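You operate a simulated robot arm through the tools that you are given. There is no shell and no other tool. Be economical: measure what you need, move in short steps, check, and stop when the job is done.

You run a simulated robot arm. Do the job below in one go: nothing can be reset, and whatever is moved stays where it is left.

Task
Lock the torque key set to 40 Nm in the hold drawer and hang the red tag on its peg.

The check looks at the end state, three seconds after you hand in, the way a careful person would. Anything else that was tipped, shoved, dropped, spilled or broken makes it a failure.

Robot
A 7-joint arm with a two-finger parallel gripper on a trunk, on a base that drives. Base frame: it is fixed to the floor where the robot stands at the start and does not move with it; the origin is under the middle of the robot, x ahead of it, y to its left, z up; the surface under the hand at the start is at about z = 880. Lengths are in mm, angles in rad, forces in N, time in s.
With the tool pointing down near the work surface it reaches from about 280 to 720 mm from the robot's upright axis, wherever it stands. Its first joint turns from -2.007 to 2.007 rad. Places, roughly: drawer lock [500, 0, 700]; hold drawer [500, 200, 700]; inside of the hold drawer [500, 300, 600]; tip of the tool hold peg [200, 300, 800]. Payload 3.91 kg.
Tool frame: the origin (TCP) lies between the finger pads and is the grasp point; the fingertips stand 30 mm ahead of it; z points along the fingers, y is the line along which they close. Largest opening 110 mm; finger width 20, thickness 10; the body of the gripper, 48 by 112 mm, starts 55 mm behind the TCP.
Orientation is that of the tool frame in the base frame, as a unit quaternion [w, x, y, z]. With the fingers straight down and closing along the base's y, the tool's x points along the base's -x, its y along +y and its z along -z.

Tools
- The arm moves only by the tool drive_tool. Its arguments are lists of equal length, an entry for each row: "delta_pos": the shift along the tool's x, y, z in units of 250 mm (1.0 is 250 mm), a list of three; "rotation": the turn, a rotation vector about the tool's x, y, z in units of 45 degrees (1.0 is 45 degrees), a list of three; "hand": the finger opening in mm, from 0 to 110. In form: {"delta_pos": [[tx, ty, tz], ...], "rotation": [[rx, ry, rz], ...], "hand": [hand, ...]}. A call has 1 to 20 rows; each row is the pose to reach, as a shift and turn from the pose commanded when the call began, along the tool's axes at that moment. A call with a number of a shift or a turn outside -1 to 1 is refused whole. Rows are played at 5 a second. More than 50 mm and 0.15 rad between two rows, or a gripper value outside its range, and nothing of the call is played. Where a pose cannot be reached the arm comes as near as it can. A force on the tool above 40 N (or 10 N above the force at the start of the call, whichever is more), or a blocked arm, ends the call early, and 0.2 s more pass. The fingers move at their own pace (about 108 mm/s each) and stop on an object; they squeeze with about 37 N. The grip force told is the motor's: it shows also when the fingers shut on nothing. Time passes only in rows, and 0.2 s behind the last, so rows that repeat a pose let the fingers close. It gives the time, the measured TCP pose, the force on the tool (base axes), the opening and the grip force at its end, in the units of the frame above (readings bear some noise), with the torque about the TCP (base axes, N m) and any sound that the robot's microphone picked up.
- Cameras (640 x 400 px; columns grow to the right, rows downward): "scene" is now at [8.5, 154.6, 1794.9]; the picture's right is [0.03, -1.00, 0.00], its down [-0.85, -0.02, -0.52] and it looks along [0.52, 0.01, -0.85] (base axes); focal length 278 px, centre (320, 200). "wrist" rides on the gripper at [72, 17, -103] in the tool frame; the picture's right is [-0.23, 0.97, 0.00], its down [-0.76, -0.18, -0.62] and it looks along [-0.61, -0.14, 0.78] (tool axes); focal length 222 px, centre (320, 200). There is no depth. A picture from a camera that has moved, and an enlarged one, comes with that camera's place and axes in the base frame and with its lens.
- snapshot(camera): a new picture of that camera. No time passes.
- raise_lower(by): slides the trunk up (or, below 0, down) by that many mm; the arm and the scene camera ride with it, the base frame stays. It gives what a move gives, with no picture.
- steer(legs): drives the robot by 1 to 6 legs, each [ahead, turn to the left] in mm and rad, along the robot's own axes; the way and the turn of a leg run together, so that a leg with both is an arc; at most 1500 mm and 3.142 rad a leg. The arm and the cameras ride along, it lands a little off, and it stops where it bumps. It gives what a move gives.
- pan_tilt(pan, tilt): turns the head with the scene camera to pan (to the left, within 2.705 rad either way) and tilt (down, from -0.506 to 1.204), counted from straight ahead of the robot. It gives what a move gives.
- zoom(camera, box): a new picture of the part [left, top, right, bottom] of that camera's present view, enlarged. No time passes.
- finish_job(): hands the job in; it is judged then, once.

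Go step by step. Nothing tells you exact positions but the pictures and the camera data: compare them with the known pose of the tool, close in by small moves and look again before you grip or let go. The budget is 120 turns and 98 pictures, counting those below and the enlarged ones. Unless the task says otherwise, let go and move clear before handing in, and close with one line.

The tools are called as name(argument=value, ...) on one line, values as JSON. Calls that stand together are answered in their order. drive_tool: Moves the arm, as the interface text tells. Its arguments: {"type":"object","properties":{"delta_pos":{"type":"array","items":{"type":"array","items":{"type":"number"}}},"rotation":{"type":"array","items":{"type":"array","items":{"type":"number"}}},"hand":{"type":"array","items":{"type":"number"}}},"required":["delta_pos","rotation","hand"]} The other tools are called the same way: raise_lower (by) slides the trunk up or down; steer (legs) drives the base; pan_tilt (pan, tilt) turns the head that bears the scene camera; snapshot (camera) takes a picture; zoom (camera, box) takes an enlarged picture of a part of a camera's view; finish_job () hands the job in.

At the start:

```text
t: 0.0
position: [528.6, 127.0, 1173.2]
tcp_rot: [0.0, -0.001, 1.0, 0.0]
ft_force: [-0.8, 0.1, 0.4]
ft_torque: [0.02, 0.0, -0.03]
width: 110.1
finger_force: 0.0
trunk travel left (down, up): [-925.0, 65.0]
robot x, y, heading: [-0.5, 3.8, 0.001]
head pan, tilt: [0.024, 1.018]
```

scene: 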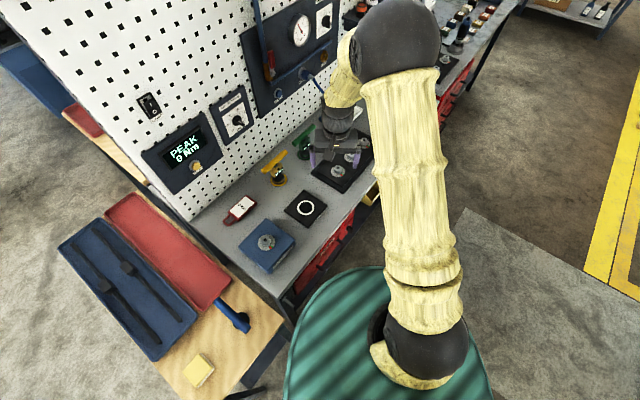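
wrist: 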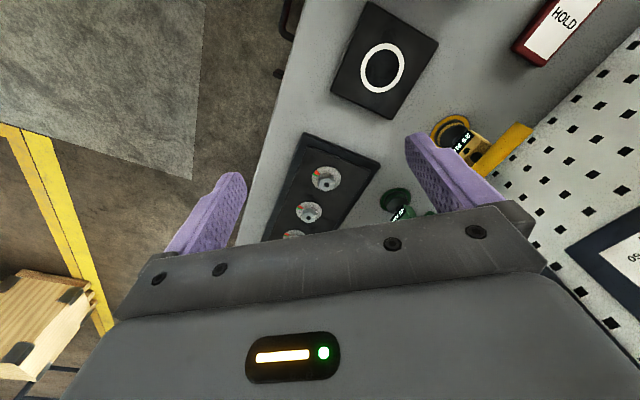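

I see a workbench with a pegboard, a torque tester display, a few torque keys in a black holder, a HOLD tag, and wooden side table with blue/red trays. I'll look closer first.

zoom(camera="scene", box=[180, 60, 400, 280])

zoom(camera="wrist", box=[230, 0, 640, 256])

zoom(camera="scene", box=[50, 180, 290, 400])

```text
1.82 times, centred on (290, 170) of scene
camera zoom: at [8.5, 154.6, 1794.9], right [0.03, -1.0, 0.0], down [-0.85, -0.02, -0.52], along [0.52, 0.01, -0.85], focal length 505 px, centre (374, 254)
```

zoom: 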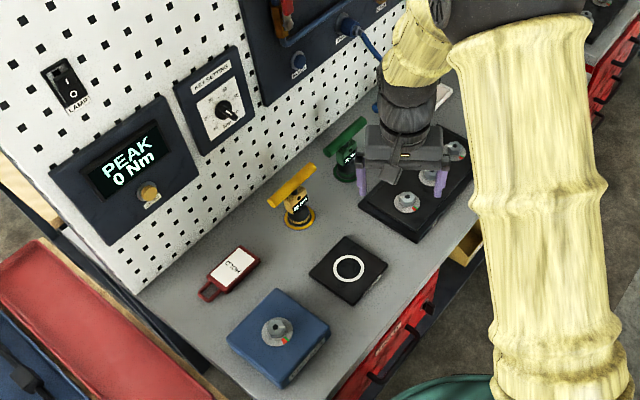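

```text
1.56 times, centred on (435, 128) of wrist
camera zoom: at [456.9, 143.1, 1275.0], right [0.23, 0.97, 0.0], down [0.76, -0.18, 0.62], along [0.61, -0.14, -0.78], focal length 347 px, centre (140, 312)
```

zoom: 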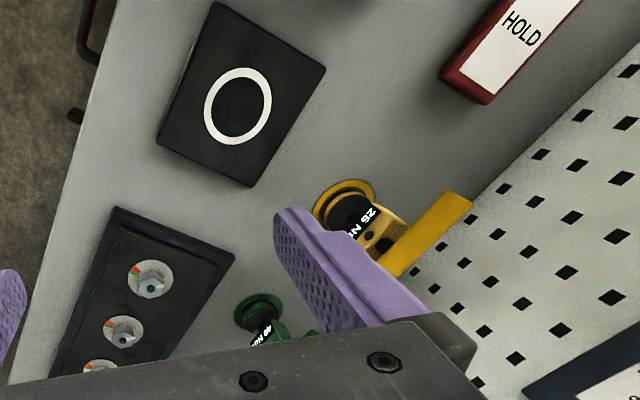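

```text
1.82 times, centred on (170, 290) of scene
camera zoom: at [8.5, 154.6, 1794.9], right [0.03, -1.0, 0.0], down [-0.85, -0.02, -0.52], along [0.52, 0.01, -0.85], focal length 505 px, centre (593, 36)
```

zoom: 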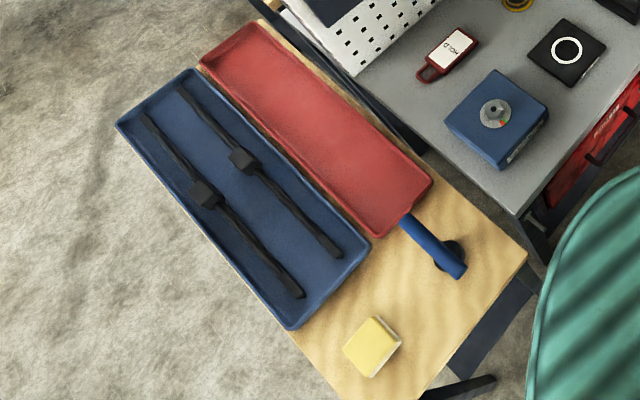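

The keys stand near the pegboard: a yellow one, a green one, and a blue one on the side table. I need to read their scales and look at the drawer side.

zoom(camera="scene", box=[250, 120, 370, 195])

zoom(camera="wrist", box=[360, 90, 520, 230])

zoom(camera="scene", box=[220, 0, 540, 200])

zoom(camera="scene", box=[280, 150, 400, 300])

```text
5.33 times, centred on (310, 158) of scene
camera zoom: at [8.5, 154.6, 1794.9], right [0.03, -1.0, 0.0], down [-0.85, -0.02, -0.52], along [0.52, 0.01, -0.85], focal length 1480 px, centre (373, 427)
```

zoom: 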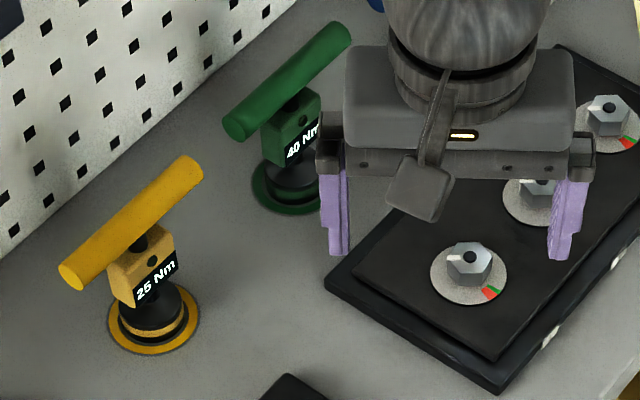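

```text
2.86 times, centred on (440, 160) of wrist
camera zoom: at [456.9, 143.1, 1275.0], right [0.23, 0.97, 0.0], down [0.76, -0.18, 0.62], along [0.61, -0.14, -0.78], focal length 635 px, centre (-23, 314)
```

zoom: 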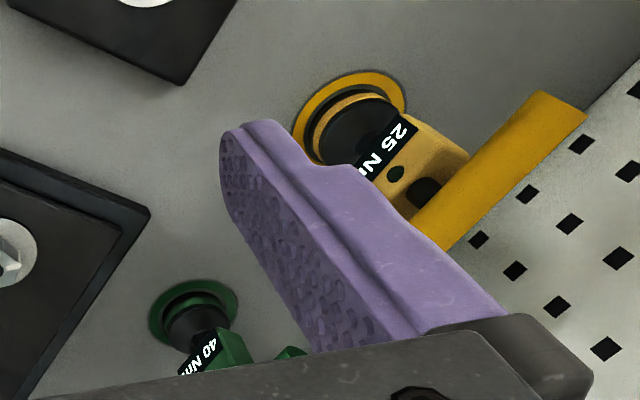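

```text
2.00 times, centred on (380, 100) of scene
camera zoom: at [8.5, 154.6, 1794.9], right [0.03, -1.0, 0.0], down [-0.85, -0.02, -0.52], along [0.52, 0.01, -0.85], focal length 555 px, centre (200, 400)
```

zoom: 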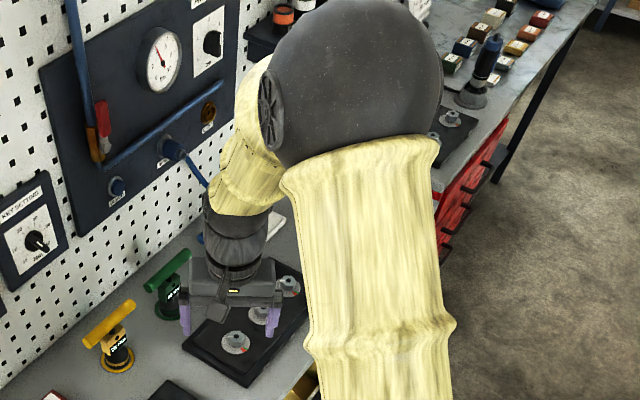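

```text
2.67 times, centred on (340, 225) of scene
camera zoom: at [8.5, 154.6, 1794.9], right [0.03, -1.0, 0.0], down [-0.85, -0.02, -0.52], along [0.52, 0.01, -0.85], focal length 740 px, centre (267, 133)
```

zoom: 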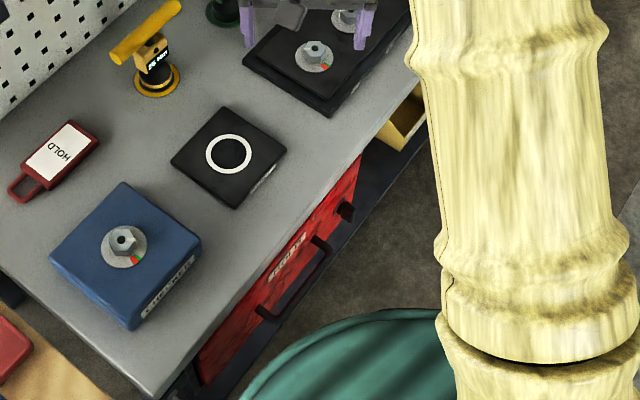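

The green T-handled key reads 40 Nm, standing at roughly (796, 240). The red HOLD tag is near (526, 469), and the drawer is in the bench front, which runs diagonally. I'll drive to stand square in front of the drawer, backed off, to look at it.

steer(legs=[[0, -0.66], [244, 0], [0, 1.57], [-300, 0]])

raise_lower(by=-350)

pan_tilt(pan=0, tilt=0.85)

snapshot(camera="scene")

```text
t: 11.9
position: [235.5, 108.7, 1172.4]
tcp_rot: [0.0, -0.439, 0.899, 0.0]
ft_force: [-0.8, -0.7, 0.5]
ft_torque: [0.02, 0.0, -0.01]
width: 109.8
finger_force: 0.1
trunk travel left (down, up): [-925.0, 65.0]
robot x, y, heading: [11.5, -389.0, 0.91]
head pan, tilt: [0.024, 1.018]
```

```text
t: 15.3
position: [236.0, 106.9, 823.5]
tcp_rot: [0.0, -0.439, 0.899, 0.0]
ft_force: [0.4, 0.1, 0.6]
ft_torque: [0.0, -0.03, -0.01]
width: 109.8
finger_force: 0.0
trunk travel left (down, up): [-575.0, 415.0]
robot x, y, heading: [10.6, -384.6, 0.913]
head pan, tilt: [0.024, 1.018]
```

```text
t: 16.1
position: [236.0, 107.1, 822.7]
tcp_rot: [0.0, -0.439, 0.898, 0.0]
ft_force: [-0.7, -0.2, -0.1]
ft_torque: [-0.02, -0.01, 0.0]
width: 110.0
finger_force: 0.0
trunk travel left (down, up): [-575.0, 415.0]
robot x, y, heading: [6.2, -389.3, 0.909]
head pan, tilt: [0.0, 0.85]
```

```text
88 pictures are left
camera scene: at [-100.1, -278.3, 1457.3], right [0.79, -0.61, 0.0], down [-0.46, -0.59, -0.66], along [0.4, 0.52, -0.75], focal length 278 px, centre (320, 200)
```

scene: 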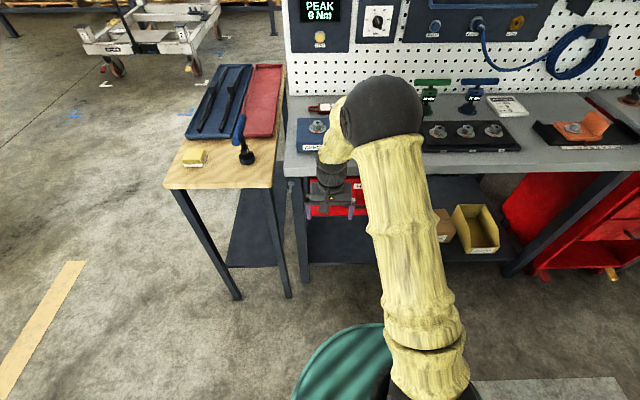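

Square to the bench now, but the arm hides the drawer. I'll check the wrist view and the keys' labels.

snapshot(camera="wrist")

zoom(camera="scene", box=[400, 60, 560, 160])

zoom(camera="scene", box=[270, 90, 430, 220])

```text
87 pictures are left
camera wrist: at [178.5, 61.4, 924.9], right [-0.63, 0.78, 0.0], down [0.61, 0.49, 0.62], along [0.48, 0.39, -0.78], focal length 222 px, centre (320, 200)
```

wrist: 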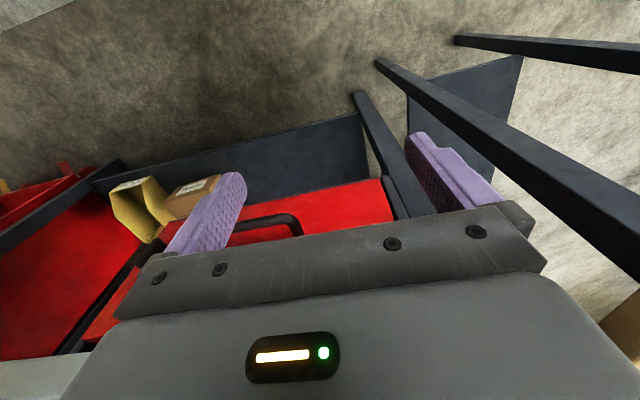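

```text
4.00 times, centred on (480, 110) of scene
camera zoom: at [-100.1, -278.3, 1457.3], right [0.79, -0.61, 0.0], down [-0.46, -0.59, -0.66], along [0.4, 0.52, -0.75], focal length 1110 px, centre (-320, 560)
```

zoom: 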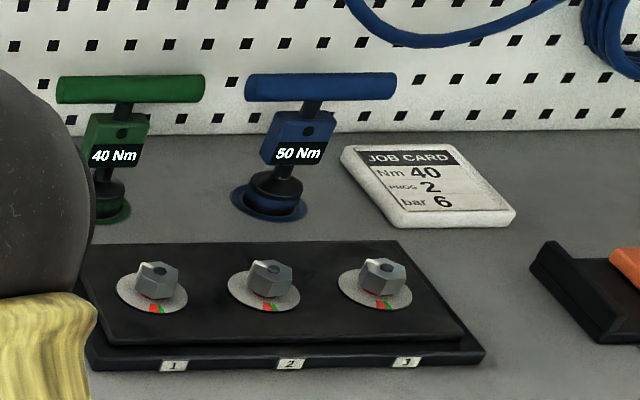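

```text
3.08 times, centred on (350, 155) of scene
camera zoom: at [-100.1, -278.3, 1457.3], right [0.79, -0.61, 0.0], down [-0.46, -0.59, -0.66], along [0.4, 0.52, -0.75], focal length 854 px, centre (228, 338)
```

zoom: 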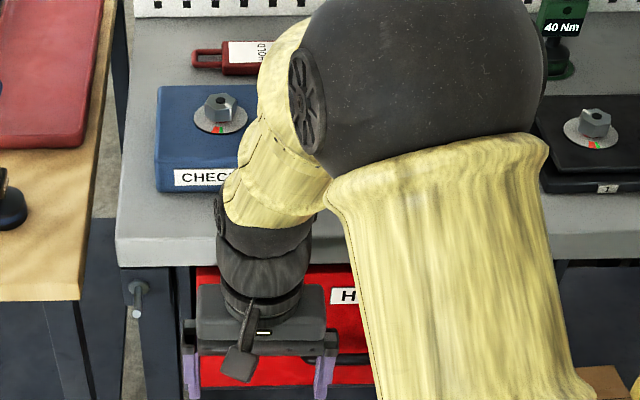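

The drawer sits under the CHECKED box, labelled H…(HOLD), and the peg is on the bench's left front post. I'll tilt the wrist up to look straight at the drawer front.

drive_tool(delta_pos=[[0, 0, 0.08], [0.05, 0, 0.16], [0.1, 0, 0.24], [0.15, 0, 0.32], [0.2, 0, 0.4], [0.2, 0, 0.4]], rotation=[[0, -0.18, 0], [0, -0.36, 0], [0, -0.54, 0], [0, -0.72, 0], [0, -0.9, 0], [0, -1, 0]], hand=[110, 110, 110, 110, 110, 110])

snapshot(camera="wrist")

snapshot(camera="scene")

```text
t: 17.5
position: [204.5, 68.6, 722.1]
tcp_rot: [0.345, -0.404, 0.831, 0.166]
ft_force: [0.7, 0.6, 0.5]
ft_torque: [-0.01, 0.0, -0.01]
width: 109.8
finger_force: 0.1
trunk travel left (down, up): [-575.0, 415.0]
robot x, y, heading: [6.3, -389.2, 0.914]
head pan, tilt: [0.0, 0.85]
```

```text
84 pictures are left
camera wrist: at [115.3, -17.7, 743.0], right [-0.67, 0.73, 0.16], down [0.2, -0.03, 0.98], along [0.72, 0.69, -0.12], focal length 222 px, centre (320, 200)
```

wrist: 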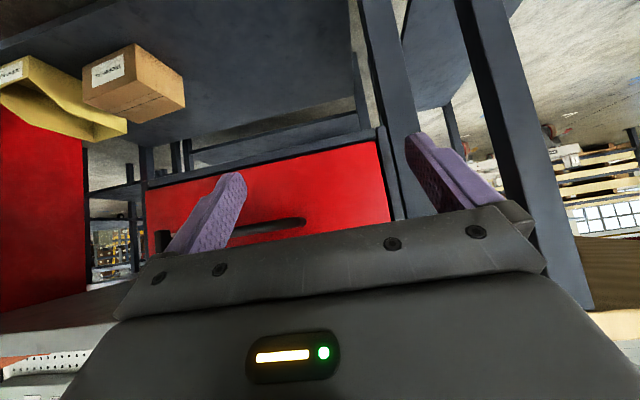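

```text
83 pictures are left
camera scene: at [-100.2, -278.0, 1457.3], right [0.79, -0.61, 0.0], down [-0.46, -0.59, -0.66], along [0.4, 0.52, -0.75], focal length 278 px, centre (320, 200)
```

scene: 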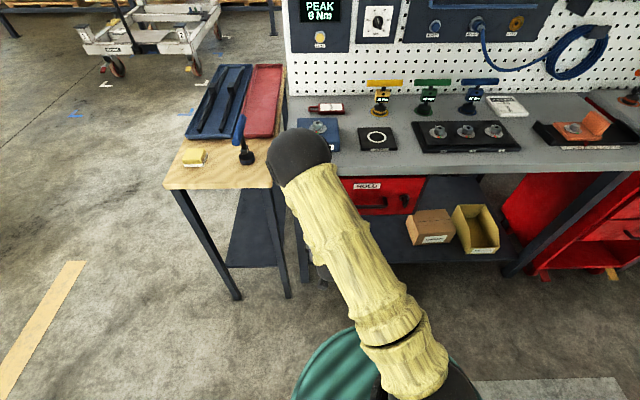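

Now the drawer with HOLD label, handle and lock knob shows. Zooming in.

zoom(camera="scene", box=[330, 160, 450, 240])

zoom(camera="scene", box=[280, 90, 400, 200])

zoom(camera="wrist", box=[60, 90, 460, 300])

zoom(camera="scene", box=[350, 70, 510, 160])

```text
5.00 times, centred on (390, 200) of scene
camera zoom: at [-100.2, -278.0, 1457.3], right [0.79, -0.61, 0.0], down [-0.46, -0.59, -0.66], along [0.4, 0.52, -0.75], focal length 1388 px, centre (-30, 200)
```

zoom: 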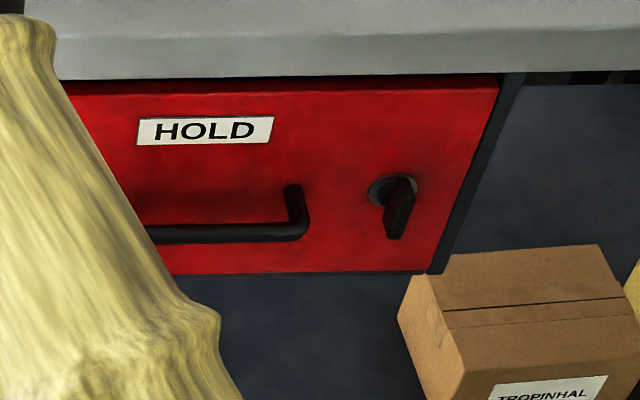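

```text
3.64 times, centred on (340, 145) of scene
camera zoom: at [-100.2, -278.0, 1457.3], right [0.79, -0.61, 0.0], down [-0.46, -0.59, -0.66], along [0.4, 0.52, -0.75], focal length 1009 px, centre (247, 400)
```

zoom: 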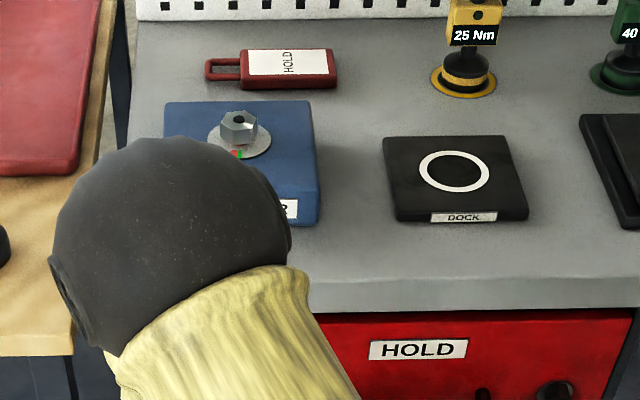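

```text
1.60 times, centred on (260, 195) of wrist
camera zoom: at [115.3, -17.7, 743.0], right [-0.67, 0.73, 0.16], down [0.2, -0.03, 0.98], along [0.72, 0.69, -0.12], focal length 355 px, centre (416, 208)
```

zoom: 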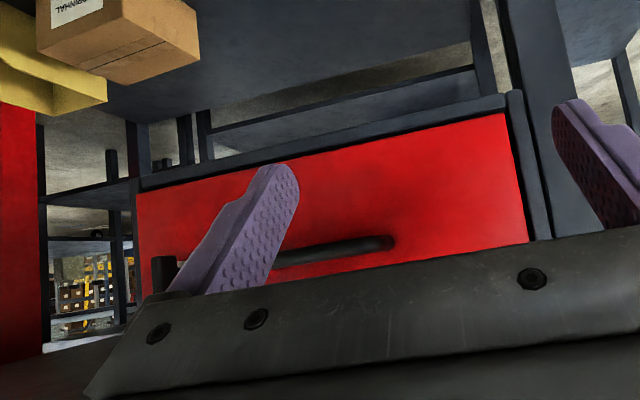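

```text
4.00 times, centred on (430, 115) of scene
camera zoom: at [-100.2, -278.0, 1457.3], right [0.79, -0.61, 0.0], down [-0.46, -0.59, -0.66], along [0.4, 0.52, -0.75], focal length 1110 px, centre (-120, 540)
```

zoom: 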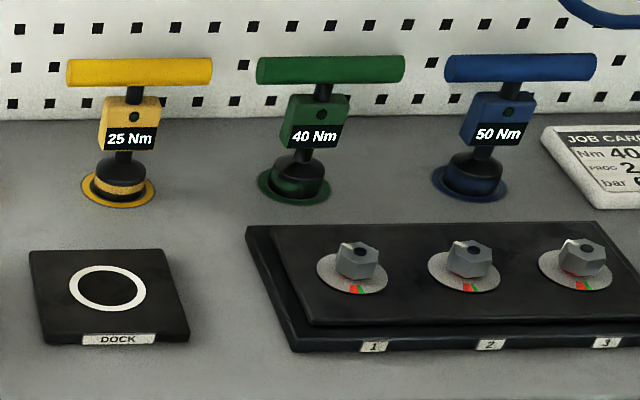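

Lock is a rotary lever knob on the drawer's right. I'll measure the bench edge direction accurately.

zoom(camera="scene", box=[280, 130, 400, 205])

zoom(camera="scene", box=[520, 120, 640, 195])

```text
5.33 times, centred on (340, 168) of scene
camera zoom: at [-100.2, -278.0, 1457.3], right [0.79, -0.61, 0.0], down [-0.46, -0.59, -0.66], along [0.4, 0.52, -0.75], focal length 1480 px, centre (213, 373)
```

zoom: 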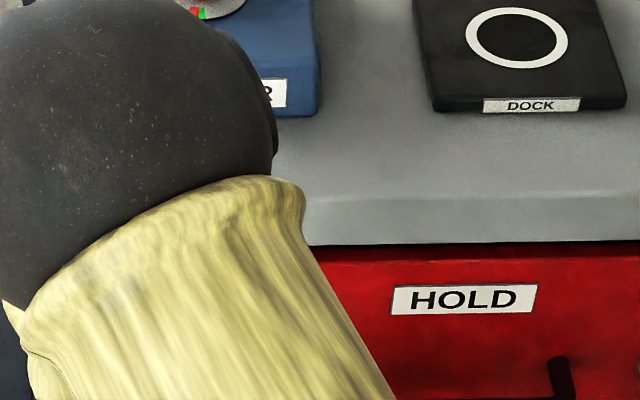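

```text
5.33 times, centred on (580, 158) of scene
camera zoom: at [-100.2, -278.0, 1457.3], right [0.79, -0.61, 0.0], down [-0.46, -0.59, -0.66], along [0.4, 0.52, -0.75], focal length 1480 px, centre (-1067, 427)
```

zoom: 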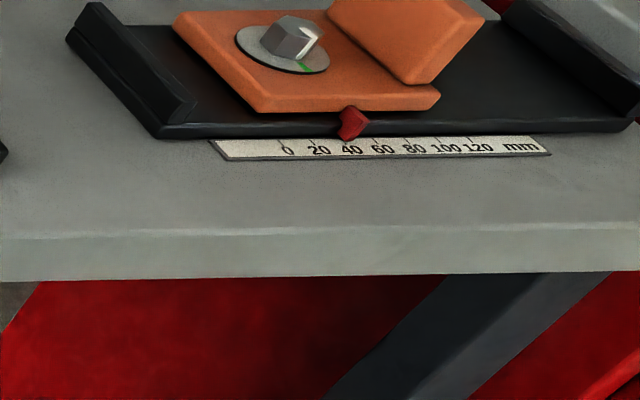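

Lock knob ≈ (526, 43, 726); handle bar centre ≈ (410, 121, 708); bench inward normal ≈ heading 0.937. I'll trim the heading and turn the tool horizontal, closing vertically.

steer(legs=[[0, 0.025]])

drive_tool(delta_pos=[[0, 0, 0], [0, 0, 0], [0, 0, 0], [0, 0, 0], [0, 0, 0], [0, 0, 0]], rotation=[[0, -0.18, 0], [0, -0.36, 0], [0, -0.54, 0], [0, -0.72, 0], [0, -0.9, 0], [0, -1, 0]], hand=[110, 110, 110, 110, 110, 110])

drive_tool(delta_pos=[[0, 0, 0], [0, 0, 0], [0, 0, 0], [0, 0, 0], [0, 0, 0], [0, 0, 0]], rotation=[[0, 0, 0.18], [0, 0, 0.36], [0, 0, 0.54], [0, 0, 0.72], [0, 0, 0.9], [0, 0, 1]], hand=[110, 110, 110, 110, 110, 110])

drive_tool(delta_pos=[[0, 0, 0], [0, 0, 0], [0, 0, 0], [0, 0, 0], [0, 0, 0], [0, 0, 0]], rotation=[[0, 0, 0.18], [0, 0, 0.36], [0, 0, 0.54], [0, 0, 0.72], [0, 0, 0.9], [0, 0, 1]], hand=[110, 110, 110, 110, 110, 110])

snapshot(camera="wrist")

```text
t: 18.2
position: [194.4, 75.4, 723.1]
tcp_rot: [0.342, -0.416, 0.825, 0.172]
ft_force: [-0.6, 0.9, -0.7]
ft_torque: [0.05, 0.04, -0.03]
width: 110.0
finger_force: 0.0
trunk travel left (down, up): [-575.0, 415.0]
robot x, y, heading: [9.5, -389.5, 0.941]
head pan, tilt: [0.0, 0.85]
```

```text
t: 19.6
position: [193.0, 74.6, 721.7]
tcp_rot: [0.632, -0.317, 0.631, 0.318]
ft_force: [0.4, -0.3, -0.5]
ft_torque: [0.04, 0.0, -0.01]
width: 110.0
finger_force: 0.0
trunk travel left (down, up): [-575.0, 415.0]
robot x, y, heading: [7.8, -389.1, 0.936]
head pan, tilt: [0.0, 0.85]
```

```text
t: 21.0
position: [192.7, 74.1, 722.5]
tcp_rot: [0.461, -0.052, 0.705, 0.536]
ft_force: [-0.3, -0.4, -0.6]
ft_torque: [0.02, 0.01, -0.01]
width: 110.0
finger_force: 0.1
trunk travel left (down, up): [-575.0, 415.0]
robot x, y, heading: [13.2, -383.7, 0.94]
head pan, tilt: [0.0, 0.85]
```

```text
t: 22.4
position: [193.9, 73.6, 723.1]
tcp_rot: [0.221, 0.222, 0.672, 0.671]
ft_force: [1.1, -0.1, -0.1]
ft_torque: [0.02, -0.01, -0.02]
width: 110.2
finger_force: 0.1
trunk travel left (down, up): [-575.0, 415.0]
robot x, y, heading: [8.2, -384.4, 0.937]
head pan, tilt: [0.0, 0.85]
```

```text
76 pictures are left
camera wrist: at [74.3, 34.4, 738.3], right [0.18, -0.14, 0.97], down [0.24, -0.95, -0.18], along [0.95, 0.27, -0.14], focal length 222 px, centre (320, 200)
```

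wrist: 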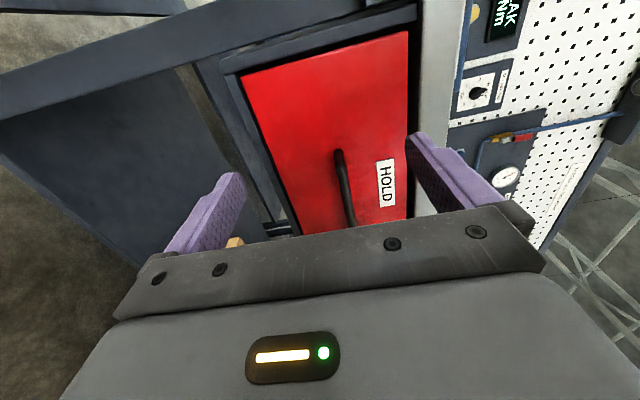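

Tool is level. I'll verify the handle's height with an enlarged wrist view.

zoom(camera="wrist", box=[220, 20, 460, 240])

snapshot(camera="scene")

```text
1.82 times, centred on (340, 130) of wrist
camera zoom: at [74.3, 34.4, 738.3], right [0.18, -0.14, 0.97], down [0.24, -0.95, -0.18], along [0.95, 0.27, -0.14], focal length 404 px, centre (284, 327)
```

zoom: 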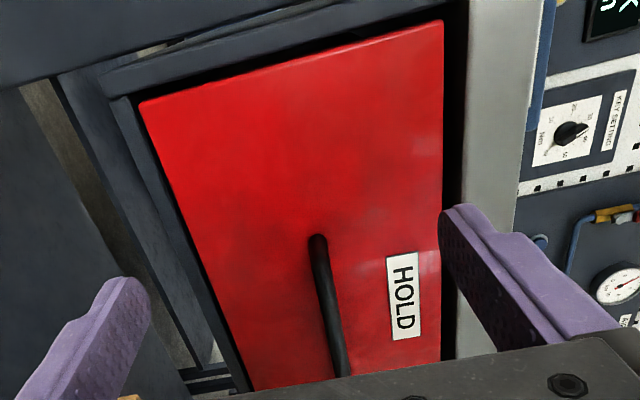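

```text
74 pictures are left
camera scene: at [-103.0, -281.3, 1457.3], right [0.81, -0.59, 0.0], down [-0.44, -0.61, -0.66], along [0.39, 0.53, -0.75], focal length 278 px, centre (320, 200)
```

scene: 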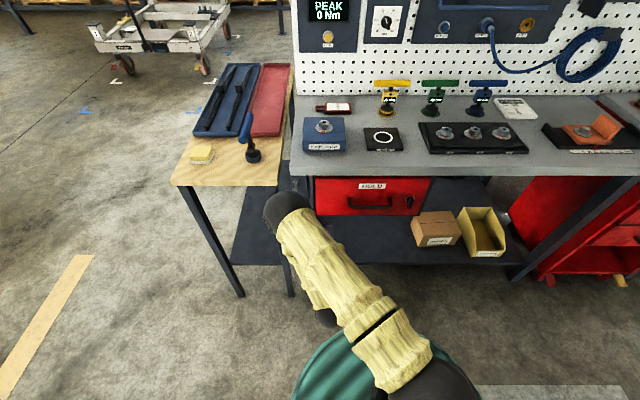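

zoom(camera="scene", box=[300, 165, 440, 225])

```text
4.57 times, centred on (370, 195) of scene
camera zoom: at [-103.0, -281.3, 1457.3], right [0.81, -0.59, 0.0], down [-0.44, -0.61, -0.66], along [0.39, 0.53, -0.75], focal length 1269 px, centre (91, 223)
```

zoom: 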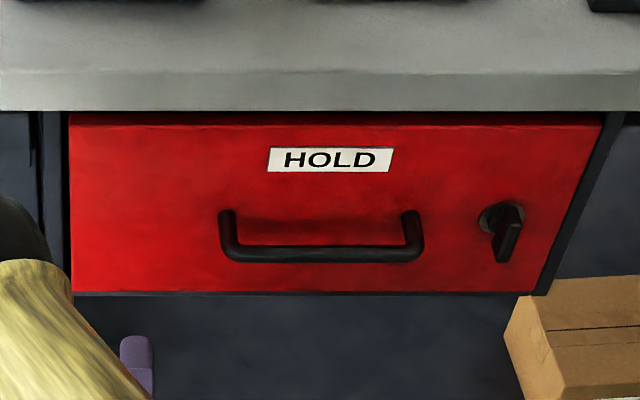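

The views agree now: drawer face at about 357 mm along the bench normal, bar at fb ≈ 315, z ≈ 732, eb ≈ 256. I'll approach with the fingers open above and below the bar.

drive_tool(delta_pos=[[-0.19, 0.036, 0], [-0.38, 0.036, 0], [-0.573, 0.036, 0], [-0.573, 0.036, 0.19], [-0.573, 0.036, 0.36], [-0.573, 0.036, 0.36]], rotation=[[0, 0, 0], [0, 0, 0], [0, 0, 0], [0, 0, 0], [0, 0, 0], [0, 0, 0]], hand=[110, 110, 110, 110, 110, 110])

snapshot(camera="wrist")

```text
t: 23.8
position: [363.1, 61.7, 732.5]
tcp_rot: [0.222, 0.222, 0.672, 0.671]
ft_force: [0.8, -0.5, 0.8]
ft_torque: [-0.01, 0.0, 0.01]
width: 109.8
finger_force: 0.0
trunk travel left (down, up): [-575.0, 415.0]
robot x, y, heading: [11.7, -388.1, 0.939]
head pan, tilt: [0.0, 0.85]
```

```text
72 pictures are left
camera wrist: at [243.6, 22.2, 748.4], right [0.18, -0.14, 0.97], down [0.24, -0.95, -0.18], along [0.95, 0.27, -0.14], focal length 222 px, centre (320, 200)
```

wrist: 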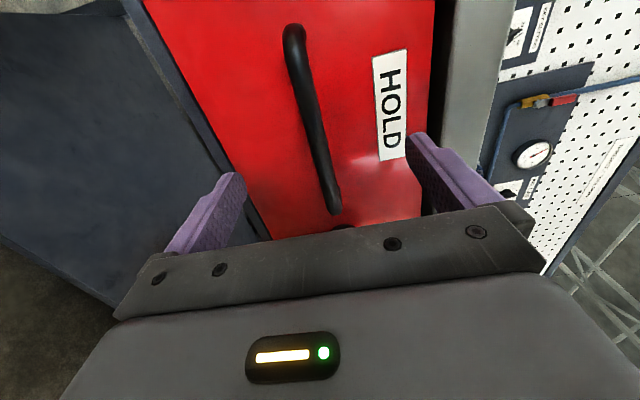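

Bar is centred between the fingers. Advancing and closing.

drive_tool(delta_pos=[[0, 0, 0.1], [0, 0, 0.188], [0, 0, 0.188], [0, 0, 0.188], [0, 0, 0.188], [0, 0, 0.188]], rotation=[[0, 0, 0], [0, 0, 0], [0, 0, 0], [0, 0, 0], [0, 0, 0], [0, 0, 0]], hand=[110, 110, 60, 5, 5, 5])

snapshot(camera="wrist")

```text
t: 25.2
position: [389.7, 100.1, 732.3]
tcp_rot: [0.221, 0.221, 0.672, 0.671]
ft_force: [0.5, 0.8, 1.4]
ft_torque: [0.01, 0.0, 0.02]
width: 13.6
finger_force: 44.5
trunk travel left (down, up): [-575.0, 415.0]
robot x, y, heading: [11.0, -386.6, 0.94]
head pan, tilt: [0.0, 0.85]
```

```text
71 pictures are left
camera wrist: at [270.7, 59.9, 747.8], right [0.18, -0.14, 0.97], down [0.24, -0.95, -0.18], along [0.95, 0.27, -0.14], focal length 222 px, centre (320, 200)
```

wrist: 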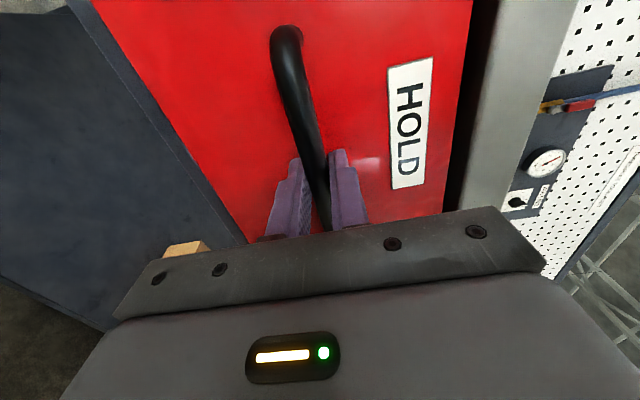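

The bar is gripped (13.6 mm). Gentle test pull with the arm.

drive_tool(delta_pos=[[0, 0, -0.04], [0, 0, -0.1], [0, 0, -0.16]], rotation=[[0, 0, 0], [0, 0, 0], [0, 0, 0]], hand=[5, 5, 5])

zoom(camera="scene", box=[280, 130, 460, 250])

```text
t: 26.0
position: [366.3, 64.6, 730.6]
tcp_rot: [0.222, 0.222, 0.672, 0.671]
ft_force: [-0.4, 0.6, 0.2]
ft_torque: [-0.01, 0.0, -0.01]
width: 5.0
finger_force: 0.0
trunk travel left (down, up): [-575.0, 415.0]
robot x, y, heading: [9.3, -387.5, 0.939]
head pan, tilt: [0.0, 0.85]
```

```text
3.33 times, centred on (370, 190) of scene
camera zoom: at [-102.9, -281.4, 1457.3], right [0.81, -0.59, 0.0], down [-0.44, -0.61, -0.66], along [0.39, 0.53, -0.75], focal length 925 px, centre (153, 233)
```

zoom: 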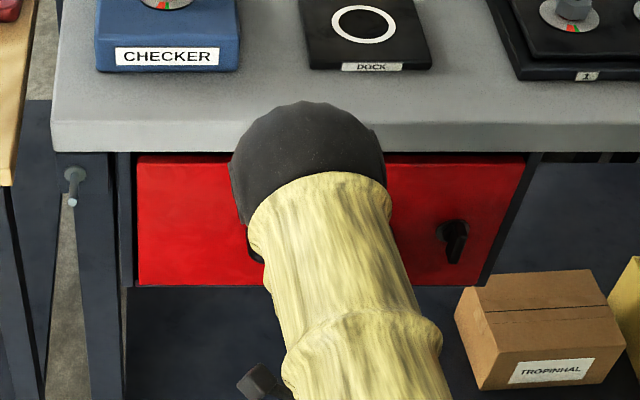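

The grip slipped off. Checking whether the drawer moved at all.

snapshot(camera="wrist")

zoom(camera="scene", box=[380, 170, 440, 220])

```text
69 pictures are left
camera wrist: at [247.4, 25.6, 747.6], right [0.18, -0.13, 0.97], down [0.24, -0.95, -0.18], along [0.95, 0.27, -0.14], focal length 222 px, centre (320, 200)
```

wrist: 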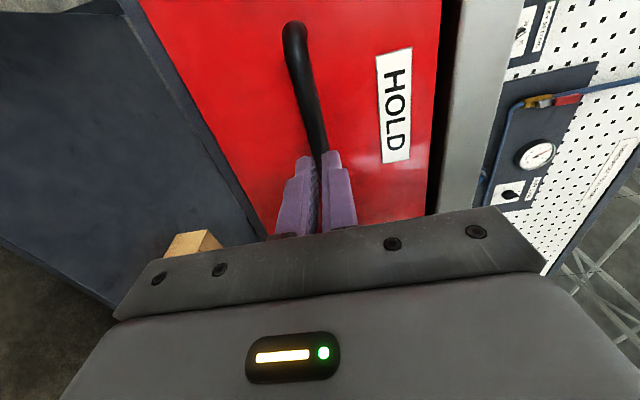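

```text
8.00 times, centred on (410, 195) of scene
camera zoom: at [-102.9, -281.4, 1457.3], right [0.81, -0.59, 0.0], down [-0.44, -0.61, -0.66], along [0.39, 0.53, -0.75], focal length 2220 px, centre (-400, 240)
```

zoom: 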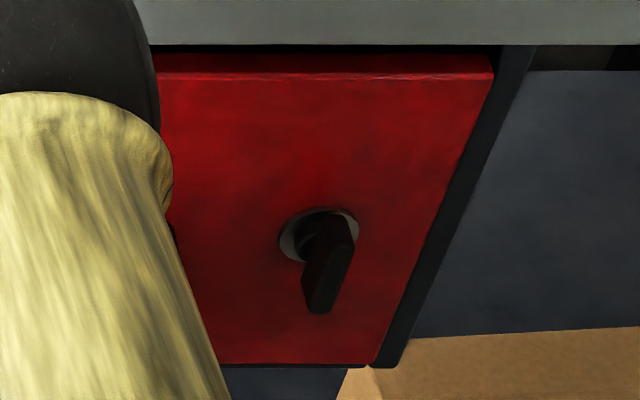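

The drawer seemed to give a little, then the pads slipped. I'll regrip with the tool pitched 45° down so the upper finger hooks behind the bar.

drive_tool(delta_pos=[[0, 0, -0.05], [0, 0.08, -0.05], [0, 0.147, 0], [0, 0.147, 0.02], [0, 0.147, 0.03], [0, 0.147, 0.03], [0, 0.147, 0.03]], rotation=[[0, 0, 0], [0.18, 0, 0], [0.36, 0, 0], [0.54, 0, 0], [0.72, 0, 0], [0.9, 0, 0], [1, 0, 0]], hand=[30, 30, 30, 30, 30, 30, 30])

snapshot(camera="wrist")

zoom(camera="scene", box=[300, 165, 440, 225])

```text
t: 27.6
position: [369.9, 74.2, 766.9]
tcp_rot: [0.119, 0.29, 0.878, 0.362]
ft_force: [0.8, 0.0, -0.3]
ft_torque: [0.02, 0.01, -0.03]
width: 30.2
finger_force: 0.1
trunk travel left (down, up): [-575.0, 415.0]
robot x, y, heading: [8.9, -385.9, 0.934]
head pan, tilt: [0.0, 0.85]
```

```text
67 pictures are left
camera wrist: at [276.8, 67.0, 852.1], right [0.59, 0.42, 0.69], down [0.28, -0.91, 0.32], along [0.76, 0.0, -0.65], focal length 222 px, centre (320, 200)
```

wrist: 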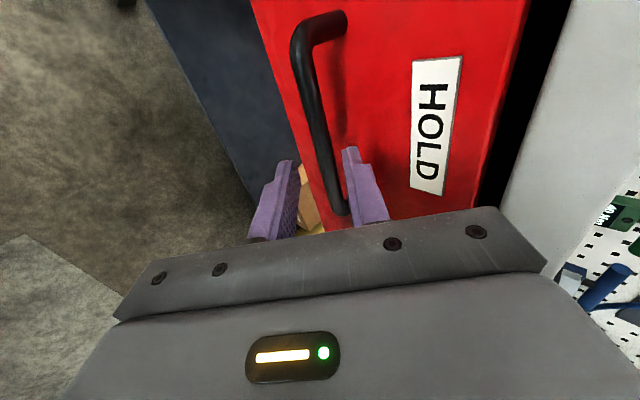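

```text
4.57 times, centred on (370, 195) of scene
camera zoom: at [-102.8, -281.4, 1457.3], right [0.81, -0.59, 0.0], down [-0.44, -0.61, -0.66], along [0.39, 0.53, -0.75], focal length 1269 px, centre (91, 223)
```

zoom: 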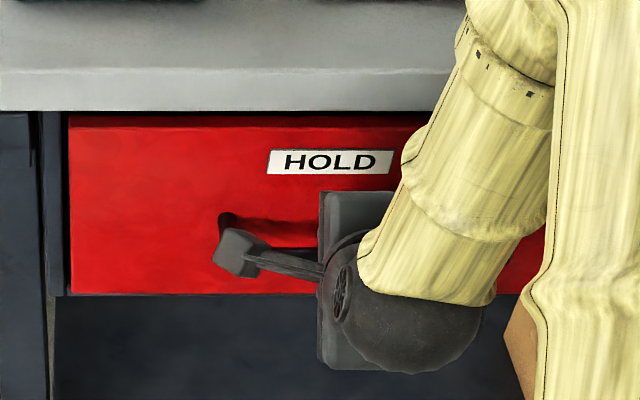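

drive_tool(delta_pos=[[0, 0, 0.08], [0, 0, 0.15]], rotation=[[0, 0, 0], [0, 0, 0]], hand=[30, 30])

zoom(camera="wrist", box=[220, 50, 460, 240])

```text
t: 28.2
position: [387.4, 94.6, 741.5]
tcp_rot: [0.12, 0.29, 0.877, 0.363]
ft_force: [-0.3, -0.1, 0.8]
ft_torque: [0.02, -0.05, 0.01]
width: 29.9
finger_force: 0.1
trunk travel left (down, up): [-575.0, 415.0]
robot x, y, heading: [10.2, -386.9, 0.943]
head pan, tilt: [0.0, 0.85]
```

```text
2.11 times, centred on (340, 145) of wrist
camera zoom: at [292.8, 88.3, 825.6], right [0.59, 0.42, 0.69], down [0.27, -0.91, 0.32], along [0.76, 0.0, -0.65], focal length 468 px, centre (278, 316)
```

zoom: 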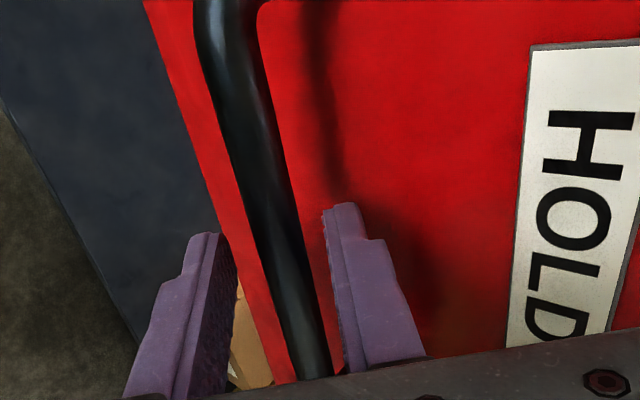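

The bar lies between the fingers with the upper finger behind it. Advance a little more, close, and pull slowly.

drive_tool(delta_pos=[[0, 0, 0.04], [0, 0, 0.04], [0, 0, 0.04], [0, 0, 0.04]], rotation=[[0, 0, 0], [0, 0, 0], [0, 0, 0], [0, 0, 0]], hand=[30, 5, 5, 5])

drive_tool(delta_pos=[[0, -0.0085, -0.0085], [0, -0.017, -0.017], [0, -0.0255, -0.0255], [0, -0.034, -0.034], [0, -0.0425, -0.0425], [0, -0.051, -0.051]], rotation=[[0, 0, 0], [0, 0, 0], [0, 0, 0], [0, 0, 0], [0, 0, 0], [0, 0, 0]], hand=[5, 5, 5, 5, 5, 5])

zoom(camera="scene", box=[300, 165, 440, 225])

```text
t: 29.2
position: [392.1, 100.8, 735.5]
tcp_rot: [0.121, 0.289, 0.876, 0.366]
ft_force: [12.4, 15.8, 13.8]
ft_torque: [-0.21, -0.56, 0.65]
width: 13.7
finger_force: 44.8
trunk travel left (down, up): [-575.0, 415.0]
robot x, y, heading: [11.6, -385.6, 0.94]
head pan, tilt: [0.0, 0.85]
```

```text
t: 29.8
position: [392.4, 100.6, 735.9]
tcp_rot: [0.123, 0.287, 0.875, 0.37]
ft_force: [7.0, 7.5, -8.5]
ft_torque: [-0.18, -0.41, 0.5]
width: 13.8
finger_force: 45.2
trunk travel left (down, up): [-575.0, 415.0]
robot x, y, heading: [11.8, -388.1, 0.935]
head pan, tilt: [0.0, 0.85]
stopped in row 2: the force on the tool passed its limit at 42 N (the readings are from after the stop); the commanded pose is now the measured one
```

```text
4.57 times, centred on (370, 195) of scene
camera zoom: at [-101.7, -279.7, 1456.7], right [0.81, -0.59, 0.0], down [-0.44, -0.61, -0.66], along [0.39, 0.53, -0.75], focal length 1269 px, centre (91, 223)
```

zoom: 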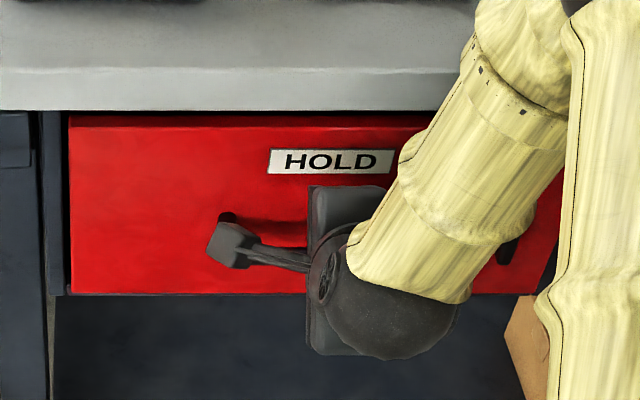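

The drawer is locked: 42 N pull, no motion. So the lever pointing down is the locked state. I'll let go and go to the lock knob.

drive_tool(delta_pos=[[0, 0, 0], [0, 0, 0], [0, 0, -0.12], [0, 0, -0.3], [0, 0, -0.45]], rotation=[[0, 0, 0], [0, 0, 0], [0, 0, 0], [0, 0, 0], [0, 0, 0]], hand=[32, 32, 32, 32, 32])

drive_tool(delta_pos=[[0, 0, 0], [0, 0, 0], [0, 0, 0], [0, 0, 0], [0, 0, 0], [0, 0, 0]], rotation=[[-0.18, 0, 0], [-0.36, 0, 0], [-0.54, 0, 0], [-0.72, 0, 0], [-0.9, 0, 0], [-1, 0, 0]], hand=[32, 32, 32, 32, 32, 32])

drive_tool(delta_pos=[[0, 0, 0], [0, 0, 0], [0, 0, 0], [0, 0, 0], [0, 0, 0], [0, 0, 0]], rotation=[[0, 0, -0.18], [0, 0, -0.36], [0, 0, -0.54], [0, 0, -0.72], [0, 0, -0.9], [0, 0, -1]], hand=[32, 32, 32, 32, 32, 32])

drive_tool(delta_pos=[[0, 0, 0], [0, 0, 0], [0, 0, 0], [0, 0, 0], [0, 0, 0], [0, 0, 0]], rotation=[[0, 0, -0.18], [0, 0, -0.36], [0, 0, -0.54], [0, 0, -0.72], [0, 0, -0.9], [0, 0, -1]], hand=[40, 40, 40, 40, 40, 40])

snapshot(camera="wrist")

```text
t: 31.0
position: [343.6, 35.6, 817.3]
tcp_rot: [0.123, 0.287, 0.875, 0.37]
ft_force: [0.1, 0.4, 0.8]
ft_torque: [0.0, -0.01, -0.03]
width: 32.0
finger_force: 0.0
trunk travel left (down, up): [-575.0, 415.0]
robot x, y, heading: [9.1, -387.7, 0.941]
head pan, tilt: [0.0, 0.85]
```

```text
t: 32.4
position: [343.0, 35.2, 815.2]
tcp_rot: [0.224, 0.22, 0.666, 0.676]
ft_force: [0.0, 0.2, -0.2]
ft_torque: [-0.02, 0.0, 0.01]
width: 32.0
finger_force: 0.1
trunk travel left (down, up): [-575.0, 415.0]
robot x, y, heading: [9.6, -384.8, 0.943]
head pan, tilt: [0.0, 0.85]
```

```text
t: 33.8
position: [342.3, 34.9, 816.4]
tcp_rot: [0.466, -0.053, 0.7, 0.539]
ft_force: [0.0, -0.1, -0.5]
ft_torque: [-0.02, -0.01, 0.0]
width: 31.9
finger_force: 0.1
trunk travel left (down, up): [-575.0, 415.0]
robot x, y, heading: [7.1, -383.0, 0.943]
head pan, tilt: [0.0, 0.85]
```

```text
t: 35.2
position: [342.6, 35.4, 816.5]
tcp_rot: [0.637, -0.317, 0.626, 0.319]
ft_force: [0.2, 0.0, 0.2]
ft_torque: [0.03, -0.01, 0.01]
width: 40.1
finger_force: 0.0
trunk travel left (down, up): [-575.0, 415.0]
robot x, y, heading: [8.3, -387.8, 0.936]
head pan, tilt: [0.0, 0.85]
```

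```text
63 pictures are left
camera wrist: at [269.5, -36.6, 741.0], right [-0.79, 0.58, 0.22], down [-0.24, -0.61, 0.75], along [0.57, 0.54, 0.62], focal length 222 px, centre (320, 200)
```

wrist: 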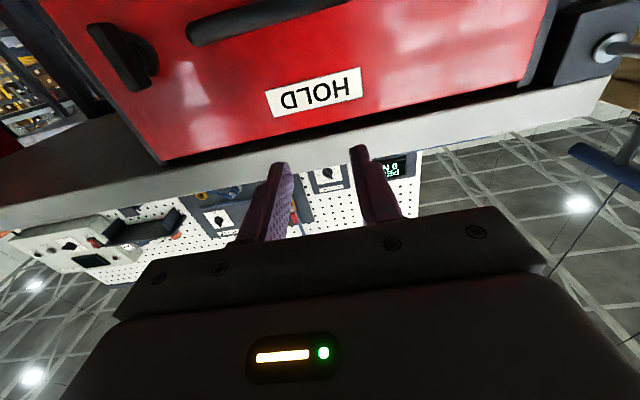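

drive_tool(delta_pos=[[0.12, -0.14, 0], [0.24, -0.28, 0], [0.36, -0.42, 0], [0.365, -0.556, 0], [0.365, -0.556, 0]], rotation=[[0, 0, 0], [0, 0, 0], [0, 0, 0], [0, 0, 0], [0, 0, 0]], hand=[40, 40, 40, 40, 40])

snapshot(camera="wrist")

snapshot(camera="scene")

```text
t: 36.4
position: [456.2, -48.4, 725.7]
tcp_rot: [0.636, -0.316, 0.627, 0.32]
ft_force: [-0.4, 0.5, 0.0]
ft_torque: [0.02, 0.02, 0.02]
width: 40.1
finger_force: 0.1
trunk travel left (down, up): [-575.0, 415.0]
robot x, y, heading: [7.2, -388.9, 0.935]
head pan, tilt: [0.0, 0.85]
```

```text
62 pictures are left
camera wrist: at [383.3, -120.4, 650.2], right [-0.79, 0.58, 0.23], down [-0.23, -0.62, 0.75], along [0.57, 0.54, 0.62], focal length 222 px, centre (320, 200)
```

wrist: 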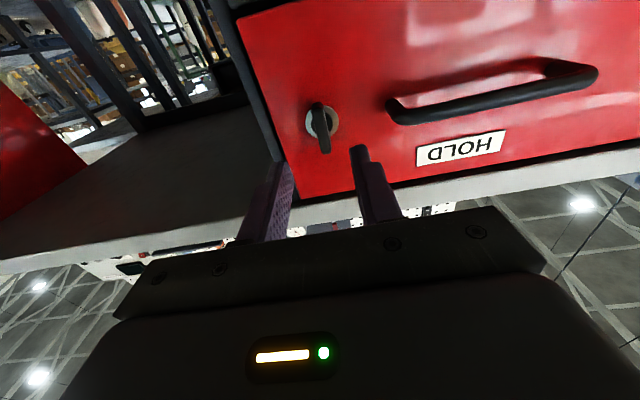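

```text
61 pictures are left
camera scene: at [-102.7, -281.6, 1457.4], right [0.81, -0.59, 0.0], down [-0.44, -0.61, -0.66], along [0.39, 0.53, -0.75], focal length 278 px, centre (320, 200)
```

scene: 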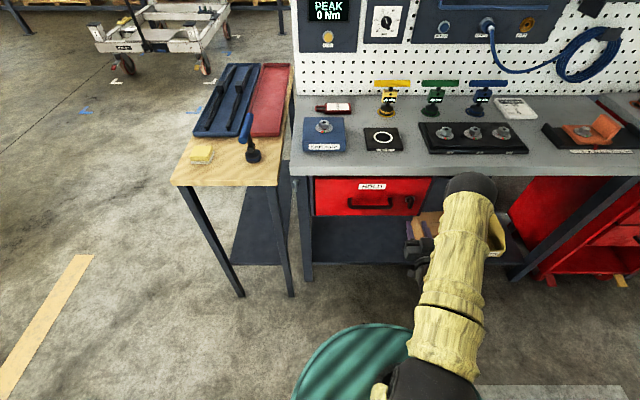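

zoom(camera="wrist", box=[240, 70, 440, 200])

zoom(camera="scene", box=[380, 180, 440, 220])

```text
3.08 times, centred on (340, 135) of wrist
camera zoom: at [383.3, -120.4, 650.2], right [-0.79, 0.58, 0.23], down [-0.23, -0.62, 0.75], along [0.57, 0.54, 0.62], focal length 684 px, centre (258, 400)
```

zoom: 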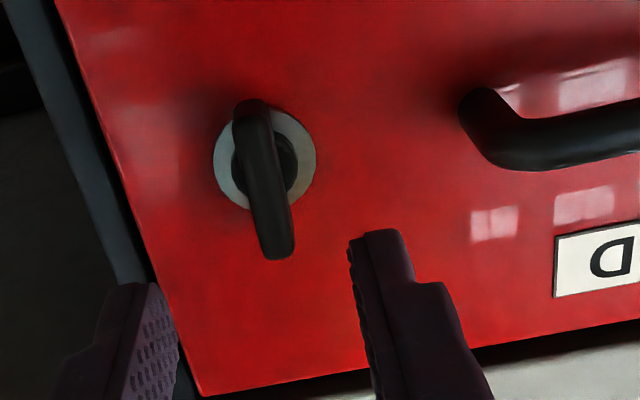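

```text
10.00 times, centred on (410, 200) of scene
camera zoom: at [-102.7, -281.6, 1457.4], right [0.81, -0.59, 0.0], down [-0.44, -0.61, -0.66], along [0.39, 0.53, -0.75], focal length 2776 px, centre (-580, 200)
```

zoom: 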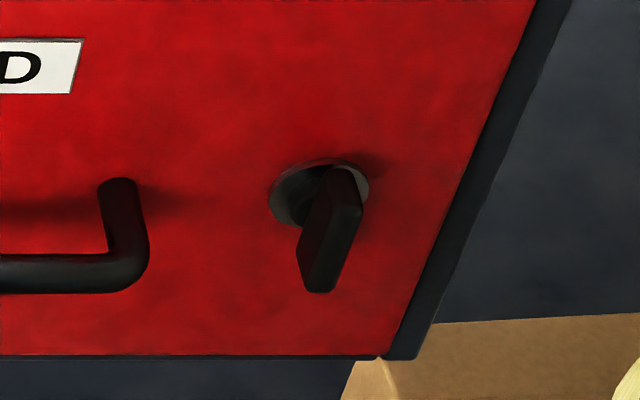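

Knob axis ≈ eb 395, z 732, with a vertical blade protruding ~28 mm. I'll go in and grip the blade.

drive_tool(delta_pos=[[-0.022, 0.006, 0.15], [-0.022, 0.006, 0.3], [-0.022, 0.006, 0.352], [-0.022, 0.006, 0.352], [-0.022, 0.006, 0.352], [-0.022, 0.006, 0.352]], rotation=[[0, 0, 0], [0, 0, 0], [0, 0, 0], [0, 0, 0], [0, 0, 0], [0, 0, 0]], hand=[40, 40, 40, 4, 4, 4])

zoom(camera="wrist", box=[220, 20, 460, 240])

```text
t: 37.8
position: [508.6, 23.2, 731.4]
tcp_rot: [0.636, -0.315, 0.628, 0.318]
ft_force: [13.9, -3.5, 2.6]
ft_torque: [-1.09, 0.8, 0.81]
width: 10.6
finger_force: 45.4
trunk travel left (down, up): [-575.0, 415.0]
robot x, y, heading: [9.8, -385.8, 0.941]
head pan, tilt: [0.0, 0.85]
```

```text
1.82 times, centred on (340, 130) of wrist
camera zoom: at [434.8, -48.9, 657.0], right [-0.78, 0.58, 0.23], down [-0.24, -0.61, 0.75], along [0.57, 0.54, 0.62], focal length 404 px, centre (284, 327)
```

zoom: 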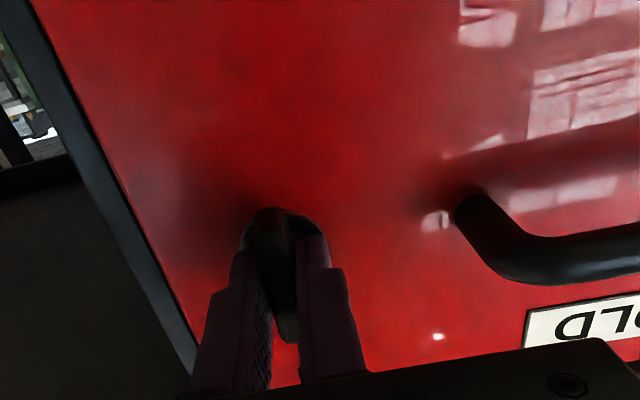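

Blade gripped. Try a small turn clockwise and watch the torque.

drive_tool(delta_pos=[[0, 0, 0], [0, 0, 0], [0, 0, 0], [0, 0, 0]], rotation=[[0, 0, 0.1], [0, 0, 0.2], [0, 0, 0.3], [0, 0, 0.3]], hand=[4, 4, 4, 4])

```text
t: 38.8
position: [507.7, 22.6, 733.2]
tcp_rot: [0.595, -0.239, 0.659, 0.393]
ft_force: [17.8, -13.3, 9.5]
ft_torque: [-0.84, -0.84, 0.21]
width: 15.8
finger_force: 45.0
trunk travel left (down, up): [-575.0, 415.0]
robot x, y, heading: [11.2, -385.6, 0.939]
head pan, tilt: [0.0, 0.85]
```

The fingers twisted on the blade (opening grew), so it is not turning that way. Reverse.

drive_tool(delta_pos=[[0, 0, 0], [0, 0, 0], [0, 0, 0], [0, 0, 0], [0, 0, 0], [0, 0, 0]], rotation=[[0, 0, -0.15], [0, 0, -0.3], [0, 0, -0.4], [0, 0, -0.5], [0, 0, -0.6], [0, 0, -0.6]], hand=[4, 4, 4, 4, 4, 4])

zoom(camera="wrist", box=[220, 20, 460, 240])

```text
t: 40.2
position: [508.3, 22.2, 731.0]
tcp_rot: [0.67, -0.387, 0.586, 0.241]
ft_force: [26.1, -15.9, 7.6]
ft_torque: [0.45, -0.36, 0.74]
width: 10.8
finger_force: 45.0
trunk travel left (down, up): [-575.0, 415.0]
robot x, y, heading: [7.5, -386.2, 0.939]
head pan, tilt: [0.0, 0.85]
```

```text
1.82 times, centred on (340, 130) of wrist
camera zoom: at [448.6, -59.1, 654.4], right [-0.8, 0.6, -0.01], down [-0.38, -0.5, 0.77], along [0.46, 0.62, 0.63], focal length 404 px, centre (284, 327)
```

zoom: 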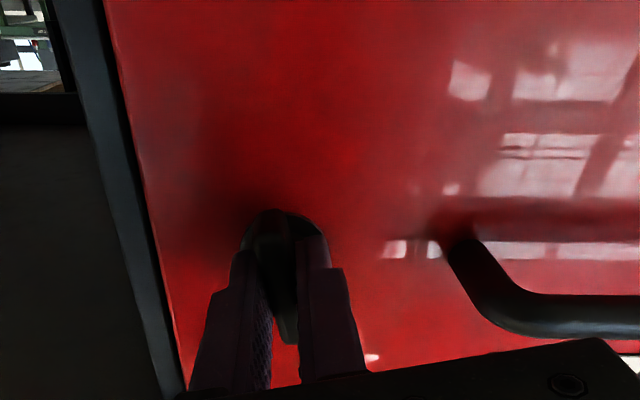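

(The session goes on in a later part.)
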